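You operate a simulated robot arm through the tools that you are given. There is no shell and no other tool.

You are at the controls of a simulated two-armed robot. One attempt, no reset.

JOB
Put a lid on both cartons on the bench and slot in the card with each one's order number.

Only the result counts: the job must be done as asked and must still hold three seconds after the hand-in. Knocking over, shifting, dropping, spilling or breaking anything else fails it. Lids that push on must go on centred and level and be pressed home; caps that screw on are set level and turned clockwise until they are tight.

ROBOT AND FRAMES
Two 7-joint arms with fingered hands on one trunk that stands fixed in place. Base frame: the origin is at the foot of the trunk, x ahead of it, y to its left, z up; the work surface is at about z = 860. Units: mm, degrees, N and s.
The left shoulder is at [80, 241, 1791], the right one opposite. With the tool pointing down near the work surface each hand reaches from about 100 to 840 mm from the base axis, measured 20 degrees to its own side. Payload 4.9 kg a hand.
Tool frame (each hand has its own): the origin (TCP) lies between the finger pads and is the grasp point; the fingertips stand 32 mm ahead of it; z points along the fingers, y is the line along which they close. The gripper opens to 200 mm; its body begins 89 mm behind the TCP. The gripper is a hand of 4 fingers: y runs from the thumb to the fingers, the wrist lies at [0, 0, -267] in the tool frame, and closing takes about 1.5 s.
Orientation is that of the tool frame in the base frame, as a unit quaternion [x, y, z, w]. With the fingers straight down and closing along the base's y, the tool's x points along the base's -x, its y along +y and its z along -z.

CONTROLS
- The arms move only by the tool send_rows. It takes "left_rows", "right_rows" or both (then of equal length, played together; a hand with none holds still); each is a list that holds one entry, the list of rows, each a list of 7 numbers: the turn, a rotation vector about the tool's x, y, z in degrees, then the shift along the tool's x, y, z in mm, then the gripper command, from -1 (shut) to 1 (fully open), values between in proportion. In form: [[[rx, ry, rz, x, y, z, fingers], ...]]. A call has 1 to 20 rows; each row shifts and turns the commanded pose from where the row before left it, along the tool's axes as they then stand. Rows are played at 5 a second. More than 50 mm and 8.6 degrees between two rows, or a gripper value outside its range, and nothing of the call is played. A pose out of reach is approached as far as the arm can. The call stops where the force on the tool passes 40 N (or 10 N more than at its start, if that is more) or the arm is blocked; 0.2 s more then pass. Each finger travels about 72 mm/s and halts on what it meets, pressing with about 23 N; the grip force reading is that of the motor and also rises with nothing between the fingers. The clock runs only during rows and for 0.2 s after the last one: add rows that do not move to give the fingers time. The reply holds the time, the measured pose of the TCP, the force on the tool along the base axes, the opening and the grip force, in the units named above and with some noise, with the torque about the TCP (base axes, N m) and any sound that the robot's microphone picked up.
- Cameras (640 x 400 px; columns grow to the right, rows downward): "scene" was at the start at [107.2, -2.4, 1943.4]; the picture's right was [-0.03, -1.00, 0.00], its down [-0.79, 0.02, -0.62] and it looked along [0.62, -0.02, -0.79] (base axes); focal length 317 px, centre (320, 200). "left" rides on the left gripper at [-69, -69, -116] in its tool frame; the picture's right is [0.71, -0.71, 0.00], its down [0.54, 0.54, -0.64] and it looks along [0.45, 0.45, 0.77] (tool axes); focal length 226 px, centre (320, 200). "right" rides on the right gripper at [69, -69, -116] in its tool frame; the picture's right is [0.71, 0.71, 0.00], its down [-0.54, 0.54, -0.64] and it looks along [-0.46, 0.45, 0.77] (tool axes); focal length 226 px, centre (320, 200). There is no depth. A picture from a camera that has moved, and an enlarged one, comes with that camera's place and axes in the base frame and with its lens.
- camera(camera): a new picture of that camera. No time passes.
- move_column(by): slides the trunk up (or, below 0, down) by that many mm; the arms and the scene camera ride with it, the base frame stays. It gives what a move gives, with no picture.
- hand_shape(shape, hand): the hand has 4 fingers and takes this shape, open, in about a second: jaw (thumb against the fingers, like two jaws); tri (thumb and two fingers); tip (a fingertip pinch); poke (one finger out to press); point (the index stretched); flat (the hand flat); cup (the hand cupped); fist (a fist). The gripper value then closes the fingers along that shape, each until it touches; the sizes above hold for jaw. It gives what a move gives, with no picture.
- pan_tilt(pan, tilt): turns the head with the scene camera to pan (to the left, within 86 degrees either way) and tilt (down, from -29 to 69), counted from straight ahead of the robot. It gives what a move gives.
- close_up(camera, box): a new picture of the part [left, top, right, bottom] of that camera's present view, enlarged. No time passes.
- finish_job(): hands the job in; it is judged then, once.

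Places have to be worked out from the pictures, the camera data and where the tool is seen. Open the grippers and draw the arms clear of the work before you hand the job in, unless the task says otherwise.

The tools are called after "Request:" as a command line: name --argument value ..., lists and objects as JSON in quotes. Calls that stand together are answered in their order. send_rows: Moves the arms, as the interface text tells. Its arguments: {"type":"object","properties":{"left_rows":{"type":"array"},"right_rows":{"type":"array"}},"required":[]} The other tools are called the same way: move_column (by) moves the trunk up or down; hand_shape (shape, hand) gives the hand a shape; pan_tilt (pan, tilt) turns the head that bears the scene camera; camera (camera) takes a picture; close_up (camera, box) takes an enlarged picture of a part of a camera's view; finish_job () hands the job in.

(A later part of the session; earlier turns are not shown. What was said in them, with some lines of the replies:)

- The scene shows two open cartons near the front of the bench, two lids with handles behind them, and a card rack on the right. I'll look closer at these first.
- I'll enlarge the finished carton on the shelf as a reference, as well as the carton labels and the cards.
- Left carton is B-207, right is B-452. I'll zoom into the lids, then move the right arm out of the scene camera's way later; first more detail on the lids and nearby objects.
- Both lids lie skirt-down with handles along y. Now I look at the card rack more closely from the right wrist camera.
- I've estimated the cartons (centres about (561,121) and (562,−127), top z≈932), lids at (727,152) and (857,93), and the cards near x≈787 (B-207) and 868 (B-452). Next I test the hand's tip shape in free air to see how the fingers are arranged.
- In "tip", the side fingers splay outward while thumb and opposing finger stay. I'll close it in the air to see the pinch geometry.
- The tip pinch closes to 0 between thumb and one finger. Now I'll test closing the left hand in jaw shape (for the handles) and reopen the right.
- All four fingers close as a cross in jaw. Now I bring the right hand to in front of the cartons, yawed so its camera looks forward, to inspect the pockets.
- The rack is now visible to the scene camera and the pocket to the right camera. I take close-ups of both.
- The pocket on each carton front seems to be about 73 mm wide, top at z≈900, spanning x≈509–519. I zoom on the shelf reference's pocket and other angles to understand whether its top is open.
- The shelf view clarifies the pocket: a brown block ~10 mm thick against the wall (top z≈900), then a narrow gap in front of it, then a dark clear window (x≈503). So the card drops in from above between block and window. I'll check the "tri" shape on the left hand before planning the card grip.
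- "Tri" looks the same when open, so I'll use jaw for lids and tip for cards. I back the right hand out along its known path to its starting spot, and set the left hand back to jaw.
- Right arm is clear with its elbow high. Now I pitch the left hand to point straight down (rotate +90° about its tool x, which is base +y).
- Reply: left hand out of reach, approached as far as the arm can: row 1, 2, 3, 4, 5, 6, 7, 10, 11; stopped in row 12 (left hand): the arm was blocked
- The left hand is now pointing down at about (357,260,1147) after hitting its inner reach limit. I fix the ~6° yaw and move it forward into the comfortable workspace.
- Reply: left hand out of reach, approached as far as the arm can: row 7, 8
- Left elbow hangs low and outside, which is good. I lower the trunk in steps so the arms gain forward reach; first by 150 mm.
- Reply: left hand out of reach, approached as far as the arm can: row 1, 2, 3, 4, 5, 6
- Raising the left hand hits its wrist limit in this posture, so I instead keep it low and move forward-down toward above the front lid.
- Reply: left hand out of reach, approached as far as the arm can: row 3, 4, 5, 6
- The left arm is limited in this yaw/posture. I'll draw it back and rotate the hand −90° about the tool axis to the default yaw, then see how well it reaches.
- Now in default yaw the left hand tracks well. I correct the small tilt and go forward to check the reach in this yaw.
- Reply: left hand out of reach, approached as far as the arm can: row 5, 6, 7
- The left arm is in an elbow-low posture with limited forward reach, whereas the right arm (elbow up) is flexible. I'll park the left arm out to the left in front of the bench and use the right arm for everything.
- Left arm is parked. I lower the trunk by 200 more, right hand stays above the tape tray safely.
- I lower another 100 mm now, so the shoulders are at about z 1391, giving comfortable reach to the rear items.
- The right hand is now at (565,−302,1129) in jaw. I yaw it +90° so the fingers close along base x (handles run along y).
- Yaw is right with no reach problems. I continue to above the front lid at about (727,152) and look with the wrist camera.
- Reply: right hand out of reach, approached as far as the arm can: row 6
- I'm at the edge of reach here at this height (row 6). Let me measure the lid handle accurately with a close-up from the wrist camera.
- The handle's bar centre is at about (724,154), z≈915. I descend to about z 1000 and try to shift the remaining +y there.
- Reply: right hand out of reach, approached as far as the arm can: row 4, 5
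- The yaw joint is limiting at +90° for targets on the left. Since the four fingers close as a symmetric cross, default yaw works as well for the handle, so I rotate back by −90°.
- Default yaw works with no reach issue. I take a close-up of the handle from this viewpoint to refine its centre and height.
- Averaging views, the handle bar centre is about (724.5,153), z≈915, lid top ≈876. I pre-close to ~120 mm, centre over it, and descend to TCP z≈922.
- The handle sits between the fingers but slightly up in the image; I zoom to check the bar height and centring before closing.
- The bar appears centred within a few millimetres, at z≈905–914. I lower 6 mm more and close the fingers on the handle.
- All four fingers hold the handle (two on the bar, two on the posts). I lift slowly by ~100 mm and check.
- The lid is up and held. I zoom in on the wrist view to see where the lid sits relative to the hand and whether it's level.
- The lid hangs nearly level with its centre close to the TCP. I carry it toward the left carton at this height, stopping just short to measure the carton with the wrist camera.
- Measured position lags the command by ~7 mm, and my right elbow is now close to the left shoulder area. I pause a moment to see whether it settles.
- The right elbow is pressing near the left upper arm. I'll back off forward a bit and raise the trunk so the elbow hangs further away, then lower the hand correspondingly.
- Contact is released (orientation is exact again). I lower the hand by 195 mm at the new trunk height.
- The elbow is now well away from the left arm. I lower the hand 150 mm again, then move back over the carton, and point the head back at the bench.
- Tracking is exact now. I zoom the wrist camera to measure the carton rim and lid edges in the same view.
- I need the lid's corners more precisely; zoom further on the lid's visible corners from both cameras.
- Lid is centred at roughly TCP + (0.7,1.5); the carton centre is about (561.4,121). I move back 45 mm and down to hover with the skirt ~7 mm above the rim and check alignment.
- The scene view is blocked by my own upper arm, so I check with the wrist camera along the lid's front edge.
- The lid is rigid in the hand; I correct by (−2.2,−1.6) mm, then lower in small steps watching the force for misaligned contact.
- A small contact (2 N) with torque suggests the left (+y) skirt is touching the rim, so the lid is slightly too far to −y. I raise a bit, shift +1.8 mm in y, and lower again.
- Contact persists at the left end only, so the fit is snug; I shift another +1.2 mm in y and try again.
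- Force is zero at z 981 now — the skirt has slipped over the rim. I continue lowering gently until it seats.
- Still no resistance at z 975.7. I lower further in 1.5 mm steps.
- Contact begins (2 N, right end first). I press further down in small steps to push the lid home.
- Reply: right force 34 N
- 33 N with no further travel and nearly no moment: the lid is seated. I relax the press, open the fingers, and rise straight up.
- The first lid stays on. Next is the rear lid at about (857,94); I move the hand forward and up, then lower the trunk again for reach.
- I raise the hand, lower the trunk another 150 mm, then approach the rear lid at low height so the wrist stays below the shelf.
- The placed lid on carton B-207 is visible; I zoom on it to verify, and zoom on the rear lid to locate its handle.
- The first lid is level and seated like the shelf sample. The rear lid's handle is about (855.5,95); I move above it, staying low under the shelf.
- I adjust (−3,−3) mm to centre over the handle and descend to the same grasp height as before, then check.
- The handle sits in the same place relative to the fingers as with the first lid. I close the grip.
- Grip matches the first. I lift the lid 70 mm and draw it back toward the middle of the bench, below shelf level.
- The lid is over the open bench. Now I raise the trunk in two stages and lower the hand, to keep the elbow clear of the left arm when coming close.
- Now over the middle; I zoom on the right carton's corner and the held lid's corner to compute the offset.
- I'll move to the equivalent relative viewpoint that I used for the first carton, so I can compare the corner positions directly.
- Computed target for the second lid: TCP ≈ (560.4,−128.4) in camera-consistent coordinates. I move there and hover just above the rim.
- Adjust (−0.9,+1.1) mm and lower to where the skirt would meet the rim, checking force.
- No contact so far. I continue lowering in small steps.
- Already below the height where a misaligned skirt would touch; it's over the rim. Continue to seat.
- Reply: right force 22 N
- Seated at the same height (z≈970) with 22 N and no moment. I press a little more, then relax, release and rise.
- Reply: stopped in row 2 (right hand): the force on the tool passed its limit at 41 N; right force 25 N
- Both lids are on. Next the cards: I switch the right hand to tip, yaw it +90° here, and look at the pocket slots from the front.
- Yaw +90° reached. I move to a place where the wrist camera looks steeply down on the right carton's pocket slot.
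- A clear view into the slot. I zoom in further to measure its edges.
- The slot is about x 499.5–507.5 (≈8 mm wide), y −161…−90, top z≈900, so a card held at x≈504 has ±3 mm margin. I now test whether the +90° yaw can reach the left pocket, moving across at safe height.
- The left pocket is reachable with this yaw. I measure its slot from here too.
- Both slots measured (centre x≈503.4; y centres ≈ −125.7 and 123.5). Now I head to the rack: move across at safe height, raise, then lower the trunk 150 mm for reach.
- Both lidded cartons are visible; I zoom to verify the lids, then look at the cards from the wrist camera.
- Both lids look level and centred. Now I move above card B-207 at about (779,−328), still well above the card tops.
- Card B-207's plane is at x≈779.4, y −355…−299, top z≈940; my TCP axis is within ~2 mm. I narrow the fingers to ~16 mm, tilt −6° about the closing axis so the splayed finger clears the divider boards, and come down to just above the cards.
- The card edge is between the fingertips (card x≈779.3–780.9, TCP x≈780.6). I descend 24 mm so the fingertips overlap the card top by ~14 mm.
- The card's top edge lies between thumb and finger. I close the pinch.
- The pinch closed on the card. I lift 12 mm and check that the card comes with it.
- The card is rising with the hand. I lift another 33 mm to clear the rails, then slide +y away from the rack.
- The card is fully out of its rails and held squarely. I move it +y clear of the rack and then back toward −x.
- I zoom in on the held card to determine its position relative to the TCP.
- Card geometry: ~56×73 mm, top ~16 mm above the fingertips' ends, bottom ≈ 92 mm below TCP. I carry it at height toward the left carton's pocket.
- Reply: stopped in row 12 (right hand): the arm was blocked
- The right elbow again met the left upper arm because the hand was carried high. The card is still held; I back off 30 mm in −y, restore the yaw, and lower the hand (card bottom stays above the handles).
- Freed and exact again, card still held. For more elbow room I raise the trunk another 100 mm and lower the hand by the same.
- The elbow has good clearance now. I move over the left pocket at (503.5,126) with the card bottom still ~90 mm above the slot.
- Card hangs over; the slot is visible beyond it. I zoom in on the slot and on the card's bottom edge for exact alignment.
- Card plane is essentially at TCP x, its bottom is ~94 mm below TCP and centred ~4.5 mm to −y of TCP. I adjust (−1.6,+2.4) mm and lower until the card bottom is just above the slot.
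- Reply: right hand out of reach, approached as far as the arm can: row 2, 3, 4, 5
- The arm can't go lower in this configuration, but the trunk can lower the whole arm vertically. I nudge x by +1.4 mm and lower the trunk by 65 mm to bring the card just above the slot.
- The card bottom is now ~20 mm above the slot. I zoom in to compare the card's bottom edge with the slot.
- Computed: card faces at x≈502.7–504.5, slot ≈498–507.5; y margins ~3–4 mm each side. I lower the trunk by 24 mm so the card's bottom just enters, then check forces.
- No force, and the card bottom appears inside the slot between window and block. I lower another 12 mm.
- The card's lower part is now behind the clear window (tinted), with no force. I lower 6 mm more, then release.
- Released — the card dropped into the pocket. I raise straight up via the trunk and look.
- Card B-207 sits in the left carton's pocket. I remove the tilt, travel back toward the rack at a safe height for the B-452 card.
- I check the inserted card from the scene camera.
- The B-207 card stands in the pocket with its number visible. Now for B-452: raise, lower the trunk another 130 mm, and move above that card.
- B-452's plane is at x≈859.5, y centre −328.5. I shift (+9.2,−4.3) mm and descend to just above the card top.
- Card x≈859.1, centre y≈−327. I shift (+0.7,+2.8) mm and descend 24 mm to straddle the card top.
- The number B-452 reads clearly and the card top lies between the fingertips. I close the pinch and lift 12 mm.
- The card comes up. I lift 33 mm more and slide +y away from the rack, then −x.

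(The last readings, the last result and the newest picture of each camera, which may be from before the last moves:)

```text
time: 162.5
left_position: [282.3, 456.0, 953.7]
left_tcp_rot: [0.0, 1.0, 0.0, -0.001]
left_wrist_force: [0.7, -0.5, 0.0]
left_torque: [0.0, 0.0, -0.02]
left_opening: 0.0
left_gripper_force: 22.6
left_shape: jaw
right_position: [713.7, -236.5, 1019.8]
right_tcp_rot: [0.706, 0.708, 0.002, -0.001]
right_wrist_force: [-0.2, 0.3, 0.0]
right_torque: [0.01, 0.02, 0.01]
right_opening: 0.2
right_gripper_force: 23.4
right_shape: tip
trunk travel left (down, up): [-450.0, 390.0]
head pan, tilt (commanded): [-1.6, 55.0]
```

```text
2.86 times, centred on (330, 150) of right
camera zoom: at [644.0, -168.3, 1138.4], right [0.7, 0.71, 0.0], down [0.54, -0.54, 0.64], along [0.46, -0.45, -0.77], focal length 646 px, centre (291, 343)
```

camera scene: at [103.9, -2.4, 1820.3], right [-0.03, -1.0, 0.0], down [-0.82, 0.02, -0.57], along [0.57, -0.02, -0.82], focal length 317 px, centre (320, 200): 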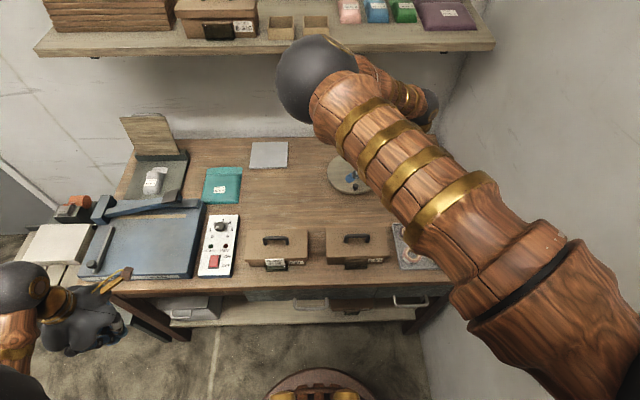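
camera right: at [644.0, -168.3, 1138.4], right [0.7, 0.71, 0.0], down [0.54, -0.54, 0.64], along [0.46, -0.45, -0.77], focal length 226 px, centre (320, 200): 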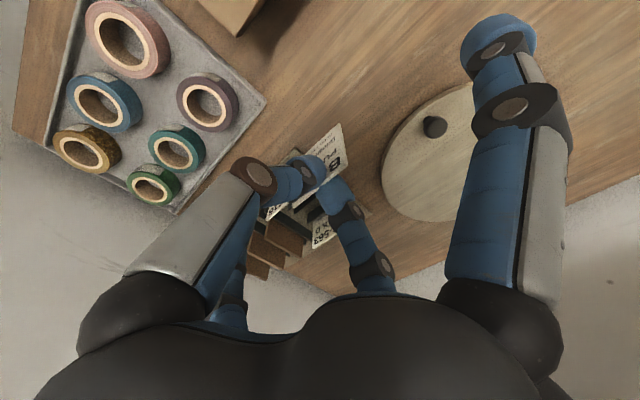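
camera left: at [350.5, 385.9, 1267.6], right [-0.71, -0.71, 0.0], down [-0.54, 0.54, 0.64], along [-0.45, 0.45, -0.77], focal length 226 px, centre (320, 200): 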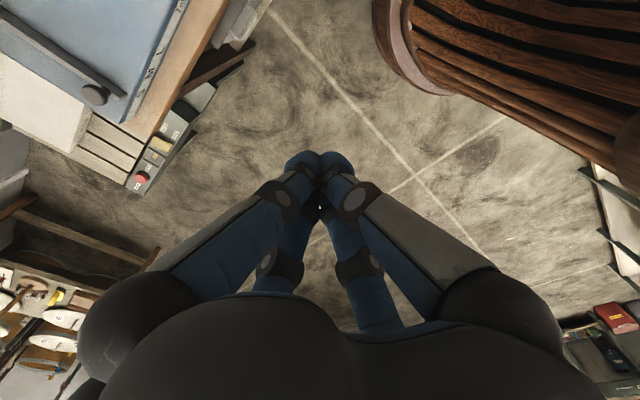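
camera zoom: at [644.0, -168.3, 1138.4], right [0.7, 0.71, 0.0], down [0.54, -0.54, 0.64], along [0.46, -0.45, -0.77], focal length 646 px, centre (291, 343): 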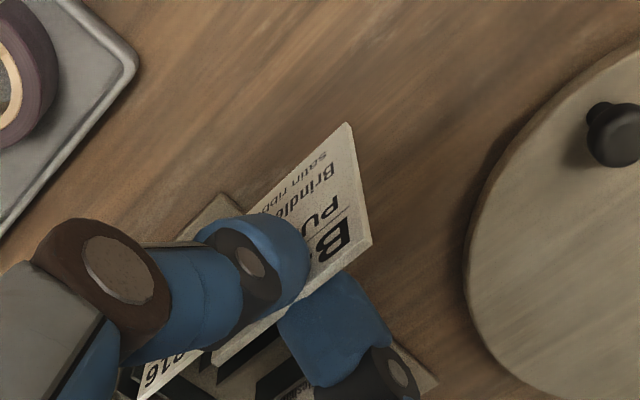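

The card is clear and held square; the other cards are undisturbed. I raise the trunk by 200 mm and then move toward the right carton while lowering the hand.

Request:
move_column --by 200

Request:
send_rows --right_rows '[[[0, 0, 0, 0, -10, 15, -1], [0, 0, 0, 10, -20, 20, -1], [0, 0, 0, 15, -25, 20, -1], [0, 0, 0, 20, -30, 20, -1], [0, 0, 0, 20, -30, 20, -1], [0, 0, 0, 20, -30, 15, -1], [0, 0, 0, 15, -30, 10, -1], [0, 0, 0, 12, -20, 10, -1], [0, 0, 0, 0, -15, 10, -1], [0, 0, 0, 0, 0, 0, -1], [0, 0, 0, 0, 0, 0, -1]]]'

Request:
camera --camera "scene"

Request:
camera --camera "right"

```text
time: 164.7
left_position: [280.7, 455.2, 1152.4]
left_tcp_rot: [-0.001, 1.0, 0.0, 0.0]
left_wrist_force: [0.7, 0.1, 1.0]
left_torque: [-0.02, -0.01, -0.02]
left_opening: 0.0
left_gripper_force: 22.9
left_shape: jaw
right_position: [714.5, -237.2, 1222.3]
right_tcp_rot: [0.706, 0.708, 0.003, 0.0]
right_wrist_force: [0.3, -0.3, 0.2]
right_torque: [-0.03, 0.03, -0.01]
right_opening: 0.0
right_gripper_force: 23.3
right_shape: tip
trunk travel left (down, up): [-650.0, 190.0]
head pan, tilt (commanded): [-1.6, 55.0]
```

```text
time: 167.1
left_position: [281.2, 456.2, 1152.1]
left_tcp_rot: [-0.001, 1.0, 0.0, 0.0]
left_wrist_force: [-0.7, 0.6, -0.2]
left_torque: [-0.02, 0.03, -0.02]
left_opening: 0.0
left_gripper_force: 22.8
left_shape: jaw
right_position: [501.5, -126.1, 1082.8]
right_tcp_rot: [0.706, 0.708, 0.002, -0.001]
right_wrist_force: [-0.7, 0.1, -0.4]
right_torque: [-0.04, 0.04, 0.04]
right_opening: 0.0
right_gripper_force: 22.6
right_shape: tip
trunk travel left (down, up): [-650.0, 190.0]
head pan, tilt (commanded): [-1.6, 55.0]
```

```text
taken
camera scene: at [103.9, -1.9, 1890.2], right [-0.03, -1.0, 0.0], down [-0.82, 0.02, -0.57], along [0.57, -0.02, -0.82], focal length 317 px, centre (320, 200)
```

scene: 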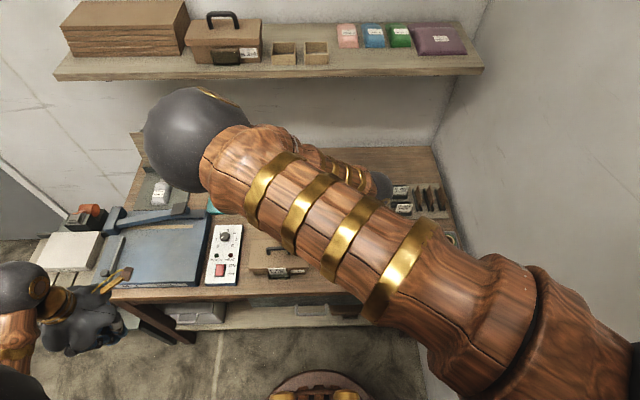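

```text
taken
camera right: at [432.7, -56.5, 1199.8], right [0.7, 0.71, 0.0], down [0.54, -0.54, 0.64], along [0.46, -0.45, -0.77], focal length 226 px, centre (320, 200)
```

right: 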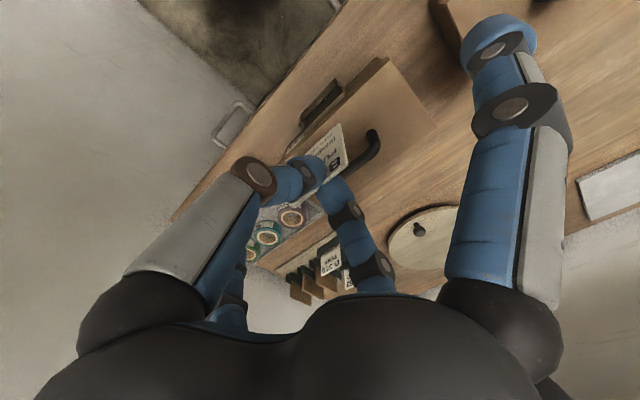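

Over the right pocket now. I zoom to get the card's corners and the slot's position.

Request:
close_up --camera "right" --box '[290, 60, 370, 140]'

Request:
close_up --camera "right" --box '[280, 110, 360, 190]'

```text
5.00 times, centred on (330, 100) of right
camera zoom: at [432.7, -56.5, 1199.8], right [0.7, 0.71, 0.0], down [0.54, -0.54, 0.64], along [0.46, -0.45, -0.77], focal length 1130 px, centre (270, 700)
```

zoom: 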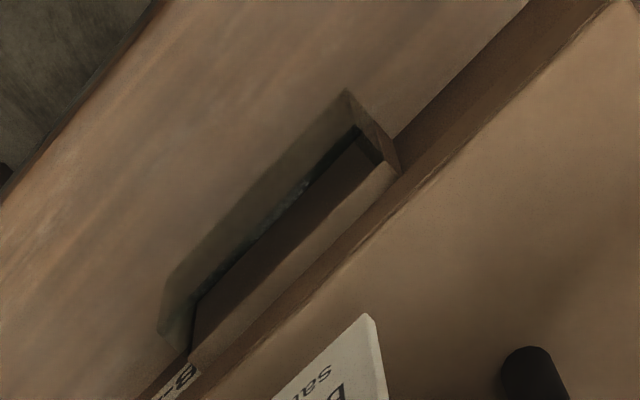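

```text
5.00 times, centred on (320, 150) of right
camera zoom: at [432.7, -56.5, 1199.8], right [0.7, 0.71, 0.0], down [0.54, -0.54, 0.64], along [0.46, -0.45, -0.77], focal length 1130 px, centre (320, 450)
```

zoom: 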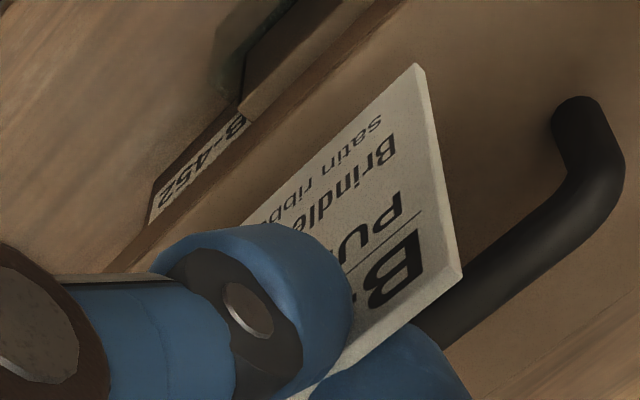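

Card: bottom ≈88 mm below TCP, centred ~2 mm to −y. I shift (+1.7,+1.8) mm and lower the trunk by 76 mm so the card bottom is ~20 mm above the slot.

Request:
send_rows --right_rows '[[[0, 0, 0, 1.8, 1.7, 0, -1], [0, 0, 0, 0, 0, 0, -1], [0, 0, 0, 0, 0, 0, -1]]]'

Request:
move_column --by -76

Request:
close_up --camera "right" --box '[296, 80, 366, 150]'

Request:
camera --camera "right"

```text
time: 167.9
left_position: [280.9, 455.3, 1152.6]
left_tcp_rot: [-0.001, 1.0, -0.001, 0.0]
left_wrist_force: [0.0, 0.1, -0.3]
left_torque: [-0.02, 0.04, -0.02]
left_opening: 0.2
left_gripper_force: 23.0
left_shape: jaw
right_position: [504.2, -124.5, 1082.0]
right_tcp_rot: [0.706, 0.708, 0.003, 0.0]
right_wrist_force: [0.2, 0.6, -0.2]
right_torque: [0.01, 0.02, 0.0]
right_opening: 0.1
right_gripper_force: 23.4
right_shape: tip
trunk travel left (down, up): [-650.0, 190.0]
head pan, tilt (commanded): [-1.6, 55.0]
```

```text
time: 169.0
left_position: [281.4, 455.8, 1076.5]
left_tcp_rot: [-0.001, 1.0, 0.0, 0.0]
left_wrist_force: [-0.3, -0.1, -0.3]
left_torque: [0.02, 0.01, -0.02]
left_opening: 0.0
left_gripper_force: 23.1
left_shape: jaw
right_position: [504.2, -125.4, 1006.0]
right_tcp_rot: [0.706, 0.708, 0.003, 0.0]
right_wrist_force: [-0.3, 0.0, -0.1]
right_torque: [-0.01, 0.02, 0.0]
right_opening: 0.2
right_gripper_force: 22.6
right_shape: tip
trunk travel left (down, up): [-574.0, 266.0]
head pan, tilt (commanded): [-1.6, 55.0]
```

```text
5.71 times, centred on (331, 115) of right
camera zoom: at [435.2, -54.6, 1123.1], right [0.7, 0.71, 0.0], down [0.54, -0.54, 0.64], along [0.46, -0.45, -0.77], focal length 1292 px, centre (257, 686)
```

zoom: 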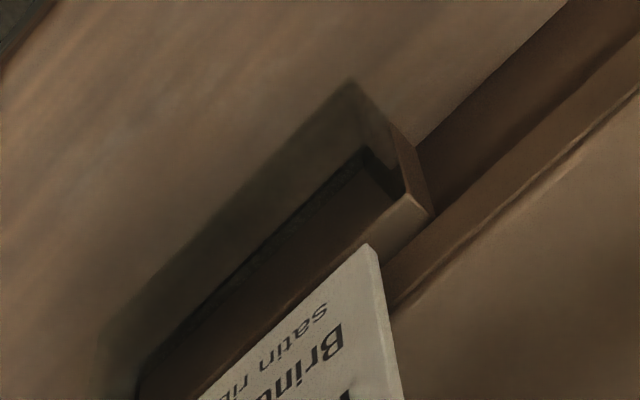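

```text
taken
camera right: at [435.2, -54.6, 1123.1], right [0.7, 0.71, 0.0], down [0.54, -0.54, 0.64], along [0.46, -0.45, -0.77], focal length 226 px, centre (320, 200)
```

right: 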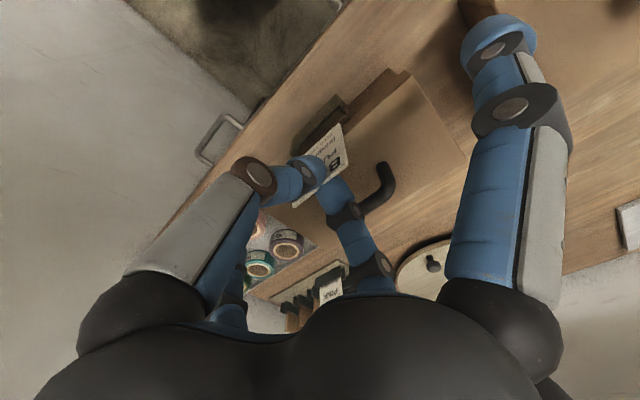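

Card faces at x≈503.2–505, slot ≈498.4–508.4; y margins ~4 mm both sides. I shift −0.5 mm in x and lower 26 mm so it enters.

Request:
send_rows --right_rows '[[[0, 0, 0, 0, -0.5, 0, -1], [0, 0, 0, 0, 0, 0, -1]]]'

Request:
move_column --by -26

Request:
close_up --camera "right" --box '[286, 80, 376, 170]'

```text
time: 169.6
left_position: [280.6, 457.2, 1077.3]
left_tcp_rot: [0.0, 1.0, 0.0, 0.0]
left_wrist_force: [-1.2, -0.8, 0.1]
left_torque: [0.01, -0.04, 0.01]
left_opening: 0.0
left_gripper_force: 22.6
left_shape: jaw
right_position: [504.0, -124.7, 1006.3]
right_tcp_rot: [0.706, 0.708, 0.003, 0.0]
right_wrist_force: [-0.6, -0.2, 0.3]
right_torque: [0.0, 0.04, 0.01]
right_opening: 0.0
right_gripper_force: 22.8
right_shape: tip
trunk travel left (down, up): [-574.0, 266.0]
head pan, tilt (commanded): [-1.6, 55.0]
```

```text
time: 170.3
left_position: [281.4, 455.8, 1050.8]
left_tcp_rot: [-0.001, 1.0, 0.001, 0.0]
left_wrist_force: [-0.9, 0.0, 0.0]
left_torque: [0.03, -0.01, -0.01]
left_opening: 0.0
left_gripper_force: 22.1
left_shape: jaw
right_position: [503.9, -124.1, 980.4]
right_tcp_rot: [0.706, 0.708, 0.003, 0.0]
right_wrist_force: [-0.3, 0.1, -0.2]
right_torque: [0.03, 0.01, 0.0]
right_opening: 0.0
right_gripper_force: 23.1
right_shape: tip
trunk travel left (down, up): [-548.0, 292.0]
head pan, tilt (commanded): [-1.6, 55.0]
```

```text
4.44 times, centred on (331, 125) of right
camera zoom: at [435.0, -54.8, 1096.6], right [0.7, 0.71, 0.0], down [0.54, -0.54, 0.64], along [0.46, -0.45, -0.77], focal length 1005 px, centre (271, 533)
```

zoom: 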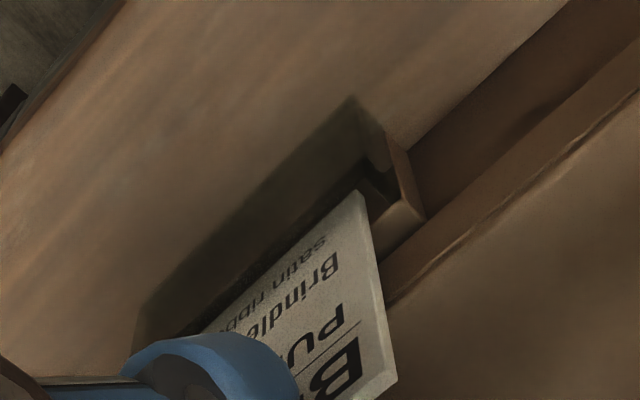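

It's entering the slot with no force. I lower 9 mm more and release.

Request:
move_column --by -9

Request:
send_rows --right_rows '[[[0, 0, 0, 0, 0, 0, -0.97], [0, 0, 0, 0, 0, 0, -0.94], [0, 0, 0, 0, 0, 0, -0.9], [0, 0, 0, 0, 0, 0, -0.88], [0, 0, 0, 0, 0, 0, -0.88], [0, 0, 0, 0, 0, 0, -0.88]]]'

Request:
close_up --camera "right" --box '[260, 80, 380, 200]'

```text
time: 170.9
left_position: [281.3, 456.2, 1041.2]
left_tcp_rot: [-0.001, 1.0, 0.0, 0.0]
left_wrist_force: [-0.7, 0.1, -0.4]
left_torque: [-0.01, 0.0, 0.0]
left_opening: 0.0
left_gripper_force: 23.3
left_shape: jaw
right_position: [504.2, -124.0, 971.4]
right_tcp_rot: [0.706, 0.708, 0.002, 0.001]
right_wrist_force: [-0.3, 0.3, 0.3]
right_torque: [0.0, 0.0, 0.03]
right_opening: 0.1
right_gripper_force: 23.1
right_shape: tip
trunk travel left (down, up): [-539.0, 301.0]
head pan, tilt (commanded): [-1.6, 55.0]
```

```text
time: 172.3
left_position: [281.8, 455.9, 1042.4]
left_tcp_rot: [-0.001, 1.0, 0.0, 0.0]
left_wrist_force: [-0.8, -0.3, -0.6]
left_torque: [-0.01, 0.03, 0.03]
left_opening: 0.0
left_gripper_force: 23.1
left_shape: jaw
right_position: [504.7, -124.6, 970.3]
right_tcp_rot: [0.706, 0.708, 0.003, 0.0]
right_wrist_force: [-0.3, -0.3, 0.6]
right_torque: [-0.02, -0.01, 0.01]
right_opening: 11.9
right_gripper_force: 0.0
right_shape: tip
trunk travel left (down, up): [-539.0, 301.0]
head pan, tilt (commanded): [-1.6, 55.0]
```

```text
3.33 times, centred on (320, 140) of right
camera zoom: at [434.9, -54.9, 1087.6], right [0.7, 0.71, 0.0], down [0.54, -0.54, 0.64], along [0.46, -0.45, -0.77], focal length 754 px, centre (320, 400)
```

zoom: 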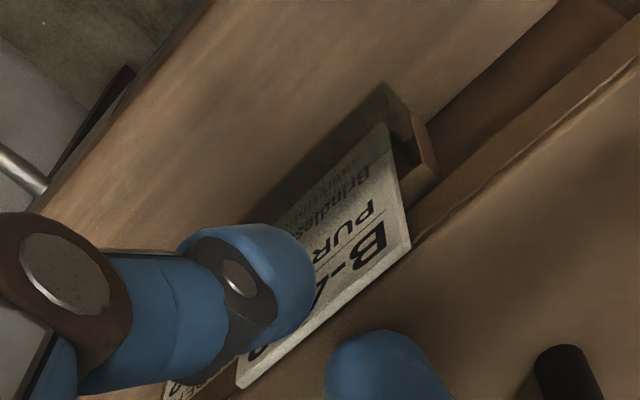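

Released and it dropped in place. I raise the hand straight up with the trunk and inspect.

Request:
move_column --by 80

Request:
camera --camera "right"

Request:
close_up --camera "right" --box '[260, 40, 400, 160]'

```text
time: 173.5
left_position: [280.7, 455.4, 1121.6]
left_tcp_rot: [-0.001, 1.0, 0.0, 0.0]
left_wrist_force: [-0.1, 0.2, -0.4]
left_torque: [0.0, 0.03, 0.02]
left_opening: 0.4
left_gripper_force: 22.7
left_shape: jaw
right_position: [505.0, -124.4, 1050.0]
right_tcp_rot: [0.706, 0.708, 0.002, 0.0]
right_wrist_force: [-0.2, -0.6, -0.6]
right_torque: [-0.02, 0.02, -0.01]
right_opening: 11.8
right_gripper_force: 0.0
right_shape: tip
trunk travel left (down, up): [-619.0, 221.0]
head pan, tilt (commanded): [-1.6, 55.0]
```

```text
taken
camera right: at [434.9, -54.8, 1167.5], right [0.7, 0.71, 0.0], down [0.54, -0.54, 0.64], along [0.46, -0.45, -0.77], focal length 226 px, centre (320, 200)
```

right: 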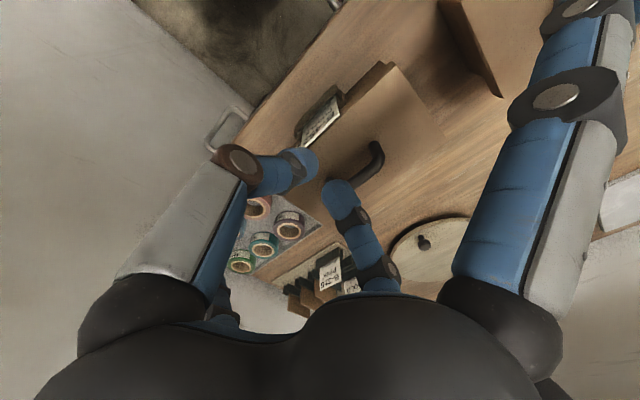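

```text
3.33 times, centred on (330, 100) of right
camera zoom: at [434.9, -54.8, 1167.5], right [0.7, 0.71, 0.0], down [0.54, -0.54, 0.64], along [0.46, -0.45, -0.77], focal length 754 px, centre (287, 533)
```

zoom: 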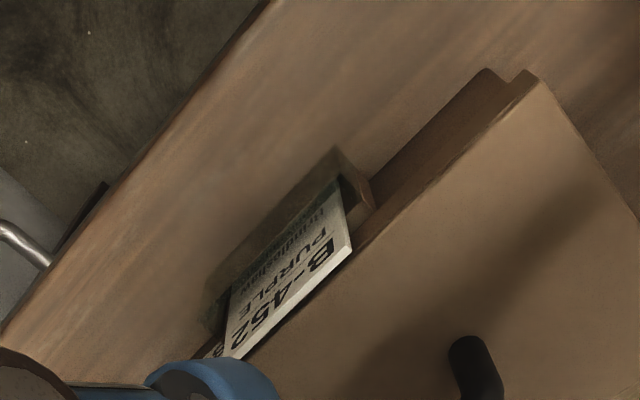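

B-452's card is in the right pocket. I withdraw the right hand up and to the right to get a clear view for the final check.

Request:
send_rows --right_rows '[[[0, 0, 0, 0, 0, -25, -0.84], [0, 0, 0, 0, 0, -25, -0.84], [0, 0, 0, -10, 0, -25, -0.84], [0, 0, 0, -40, 8, -15, -0.84], [0, 0, 0, -40, 8, -15, -0.84], [0, 0, 0, -40, 8, -15, -0.84], [0, 0, 0, -40, 8, -15, -0.84], [0, 0, 0, -40, 8, 0, -0.84], [0, 0, 0, -40, 8, 0, -0.84], [0, 0, 0, -40, 8, 0, -0.84], [0, 0, 0, 0, 0, 0, -0.84]]]'

Request:
camera --camera "scene"

```text
time: 175.9
left_position: [281.1, 456.7, 1121.3]
left_tcp_rot: [0.0, 1.0, 0.0, 0.001]
left_wrist_force: [-0.3, -0.1, 0.1]
left_torque: [-0.01, -0.02, 0.0]
left_opening: 0.1
left_gripper_force: 23.1
left_shape: jaw
right_position: [562.7, -412.0, 1185.6]
right_tcp_rot: [0.705, 0.709, 0.002, 0.0]
right_wrist_force: [0.0, 8.9, -0.1]
right_torque: [0.1, -0.04, 0.01]
right_opening: 15.7
right_gripper_force: 0.1
right_shape: tip
trunk travel left (down, up): [-619.0, 221.0]
head pan, tilt (commanded): [-1.6, 55.0]
```

```text
taken
camera scene: at [104.3, 0.6, 1859.2], right [-0.03, -1.0, 0.0], down [-0.82, 0.02, -0.57], along [0.57, -0.02, -0.82], focal length 317 px, centre (320, 200)
```

scene: 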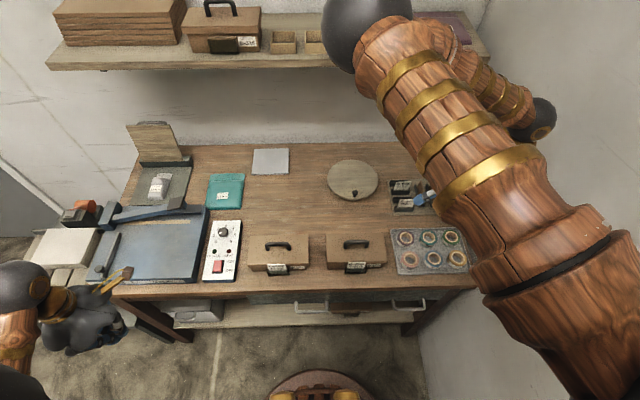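

There's an 8.9 N side force: the splayed finger is touching the side wall. I back off +y by 60 mm.

Request:
send_rows --right_rows '[[[0, 0, 0, 30, 0, 0, -0.84], [0, 0, 0, 30, 0, 0, -0.84], [0, 0, 0, 0, 0, 0, -0.84]]]'

Request:
camera --camera "scene"

Request:
close_up --camera "scene" --box '[240, 225, 400, 285]'

Request:
close_up --camera "scene" --box '[320, 225, 395, 280]'

```text
time: 176.7
left_position: [281.3, 454.9, 1122.2]
left_tcp_rot: [0.0, 1.0, 0.001, -0.001]
left_wrist_force: [-0.8, 0.5, -0.7]
left_torque: [0.01, -0.02, 0.0]
left_opening: 0.1
left_gripper_force: 23.2
left_shape: jaw
right_position: [561.1, -353.2, 1183.7]
right_tcp_rot: [0.706, 0.709, 0.002, -0.001]
right_wrist_force: [1.0, 0.2, 0.2]
right_torque: [0.01, 0.02, 0.01]
right_opening: 16.0
right_gripper_force: 0.1
right_shape: tip
trunk travel left (down, up): [-619.0, 221.0]
head pan, tilt (commanded): [-1.6, 55.0]
```

```text
taken
camera scene: at [104.6, -3.0, 1859.2], right [-0.03, -1.0, 0.0], down [-0.82, 0.02, -0.57], along [0.57, -0.02, -0.82], focal length 317 px, centre (320, 200)
```

scene: 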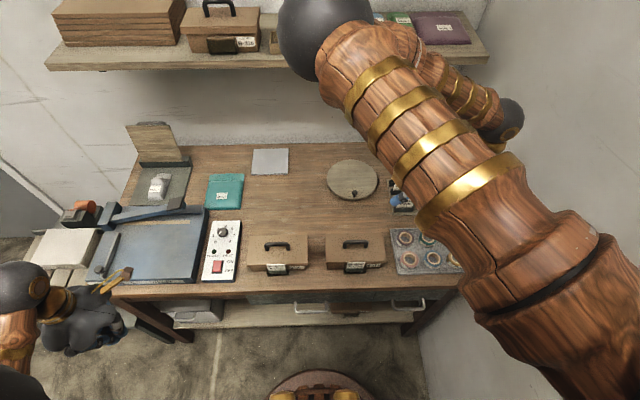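

```text
4.00 times, centred on (320, 255) of scene
camera zoom: at [104.6, -3.0, 1859.2], right [-0.03, -1.0, 0.0], down [-0.82, 0.02, -0.57], along [0.57, -0.02, -0.82], focal length 1267 px, centre (320, -20)
```

zoom: 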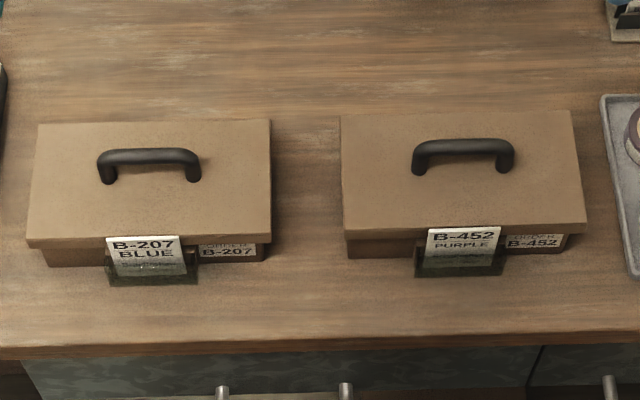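

```text
7.27 times, centred on (358, 252) of scene
camera zoom: at [104.6, -3.0, 1859.2], right [-0.03, -1.0, 0.0], down [-0.82, 0.02, -0.57], along [0.57, -0.02, -0.82], focal length 2303 px, centre (47, -182)
```

zoom: 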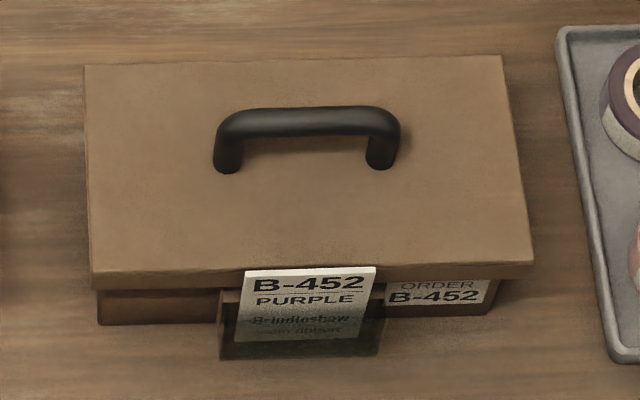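

Both cartons now have level, centred lids and the matching cards (B-207 and B-452). I draw the right arm back and open both grippers, away from everything.

Request:
send_rows --right_rows '[[[0, 0, 0, 0, -20, -15, -0.84], [0, 0, 0, 0, -30, -15, -0.84], [0, 0, 0, 0, -30, -10, -0.84], [0, 0, 0, 0, -30, 0, -0.84], [0, 0, 0, 0, -30, 0, -0.5], [0, 0, 0, 0, 0, 0, 0], [0, 0, 0, 0, 0, 0, 0.5], [0, 0, 0, 0, 0, 0, 1], [0, 0, 0, 0, 0, 0, 1], [0, 0, 0, 0, 0, 0, 1]]]' --left_rows '[[[0, 0, 0, 0, 0, 0, -0.8], [0, 0, 0, 0, 0, 0, -0.5], [0, 0, 0, 0, 0, 0, 0], [0, 0, 0, 0, 0, 0, 0.3], [0, 0, 0, 0, 0, 0, 0.5], [0, 0, 0, 0, 0, 0, 0.8], [0, 0, 0, 0, 0, 0, 1], [0, 0, 0, 0, 0, 0, 1], [0, 0, 0, 0, 0, 0, 1], [0, 0, 0, 0, 0, 0, 1]]]'

Request:
camera --camera "scene"

Request:
camera --camera "right"

```text
time: 178.9
left_position: [280.4, 455.4, 1122.5]
left_tcp_rot: [-0.001, 1.0, 0.0, 0.0]
left_wrist_force: [-0.2, -0.4, -0.3]
left_torque: [0.0, 0.02, 0.04]
left_opening: 200.0
left_gripper_force: 0.1
left_shape: jaw
right_position: [420.9, -355.0, 1222.9]
right_tcp_rot: [0.706, 0.708, 0.003, 0.0]
right_wrist_force: [0.3, -0.2, 0.6]
right_torque: [0.0, 0.02, 0.0]
right_opening: 199.9
right_gripper_force: 0.1
right_shape: tip
trunk travel left (down, up): [-619.0, 221.0]
head pan, tilt (commanded): [-1.6, 55.0]
```

```text
taken
camera scene: at [104.4, -2.3, 1859.2], right [-0.03, -1.0, 0.0], down [-0.82, 0.02, -0.57], along [0.57, -0.02, -0.82], focal length 317 px, centre (320, 200)
```

scene: 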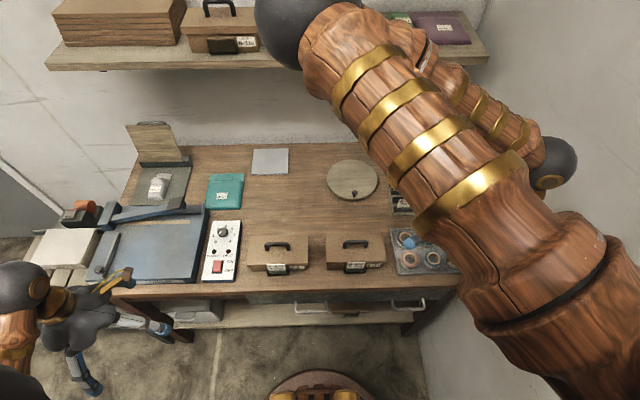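

```text
taken
camera right: at [350.8, -285.0, 1340.4], right [0.7, 0.71, 0.0], down [0.54, -0.54, 0.64], along [0.46, -0.45, -0.77], focal length 226 px, centre (320, 200)
```

right: 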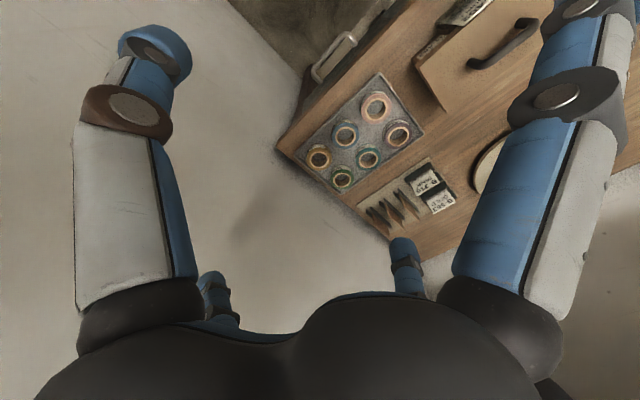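

Both grippers are open and clear; the rack, tapes and everything else are undisturbed. One last close look at both cartons before handing in.

Request:
close_up --camera "scene" --box '[243, 228, 393, 284]'

Request:
close_up --camera "right" --box '[340, 150, 500, 260]'

```text
4.27 times, centred on (318, 256) of scene
camera zoom: at [104.4, -2.3, 1859.2], right [-0.03, -1.0, 0.0], down [-0.82, 0.02, -0.57], along [0.57, -0.02, -0.82], focal length 1351 px, centre (328, -39)
```

zoom: 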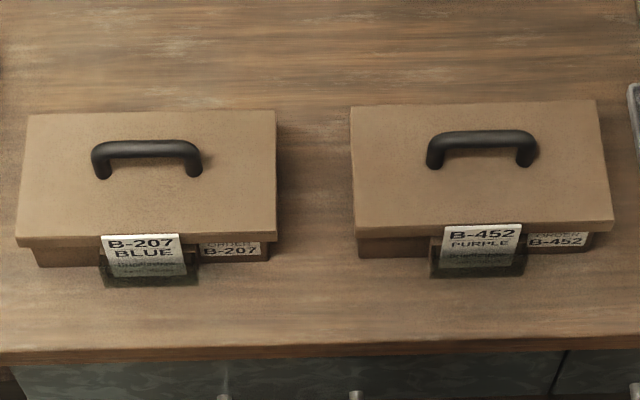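

```text
3.64 times, centred on (420, 205) of right
camera zoom: at [350.8, -285.0, 1340.4], right [0.7, 0.71, 0.0], down [0.54, -0.54, 0.64], along [0.46, -0.45, -0.77], focal length 822 px, centre (-44, 182)
```

zoom: 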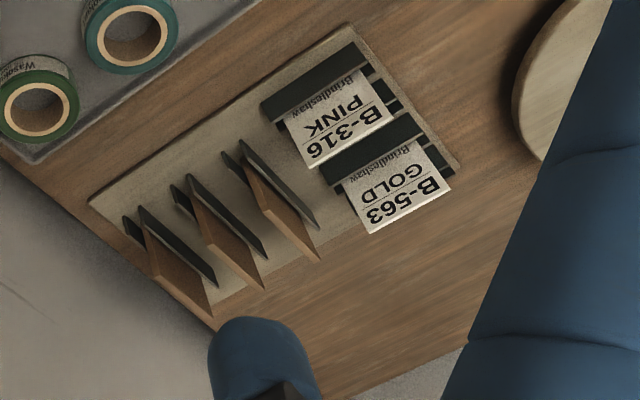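

Both cartons have level, seated lids and the card that matches each label (B-207 and B-452). The rest of the rack is undisturbed, the grippers are open and the arms are clear, so I hand in the job.

Request:
finish_job

```text
The job is handed in.
```

The job is handed in. Both cartons on the bench have their lids on, and each has its matching order card in the front pocket. I have not seen the judged result.

- **Lids:** Both went on level and centred. I pressed each one until it would go no further, at about 33 N on the left carton and 41 N on the right.
- **Cards:** B-207 (Blue) is in the left carton and B-452 (Purple) in the right. Both dropped to the bottom of their pockets with the numbers showing. The left one leans back slightly against its lid.
- **Everything else:** The other two cards, the dividers and the tapes stayed where they were. During the work the right elbow touched the left arm twice. At the end a splayed finger brushed the side wall, and I backed it off. Nothing was moved or knocked over.

Both grippers are open and both arms are clear of the cartons.
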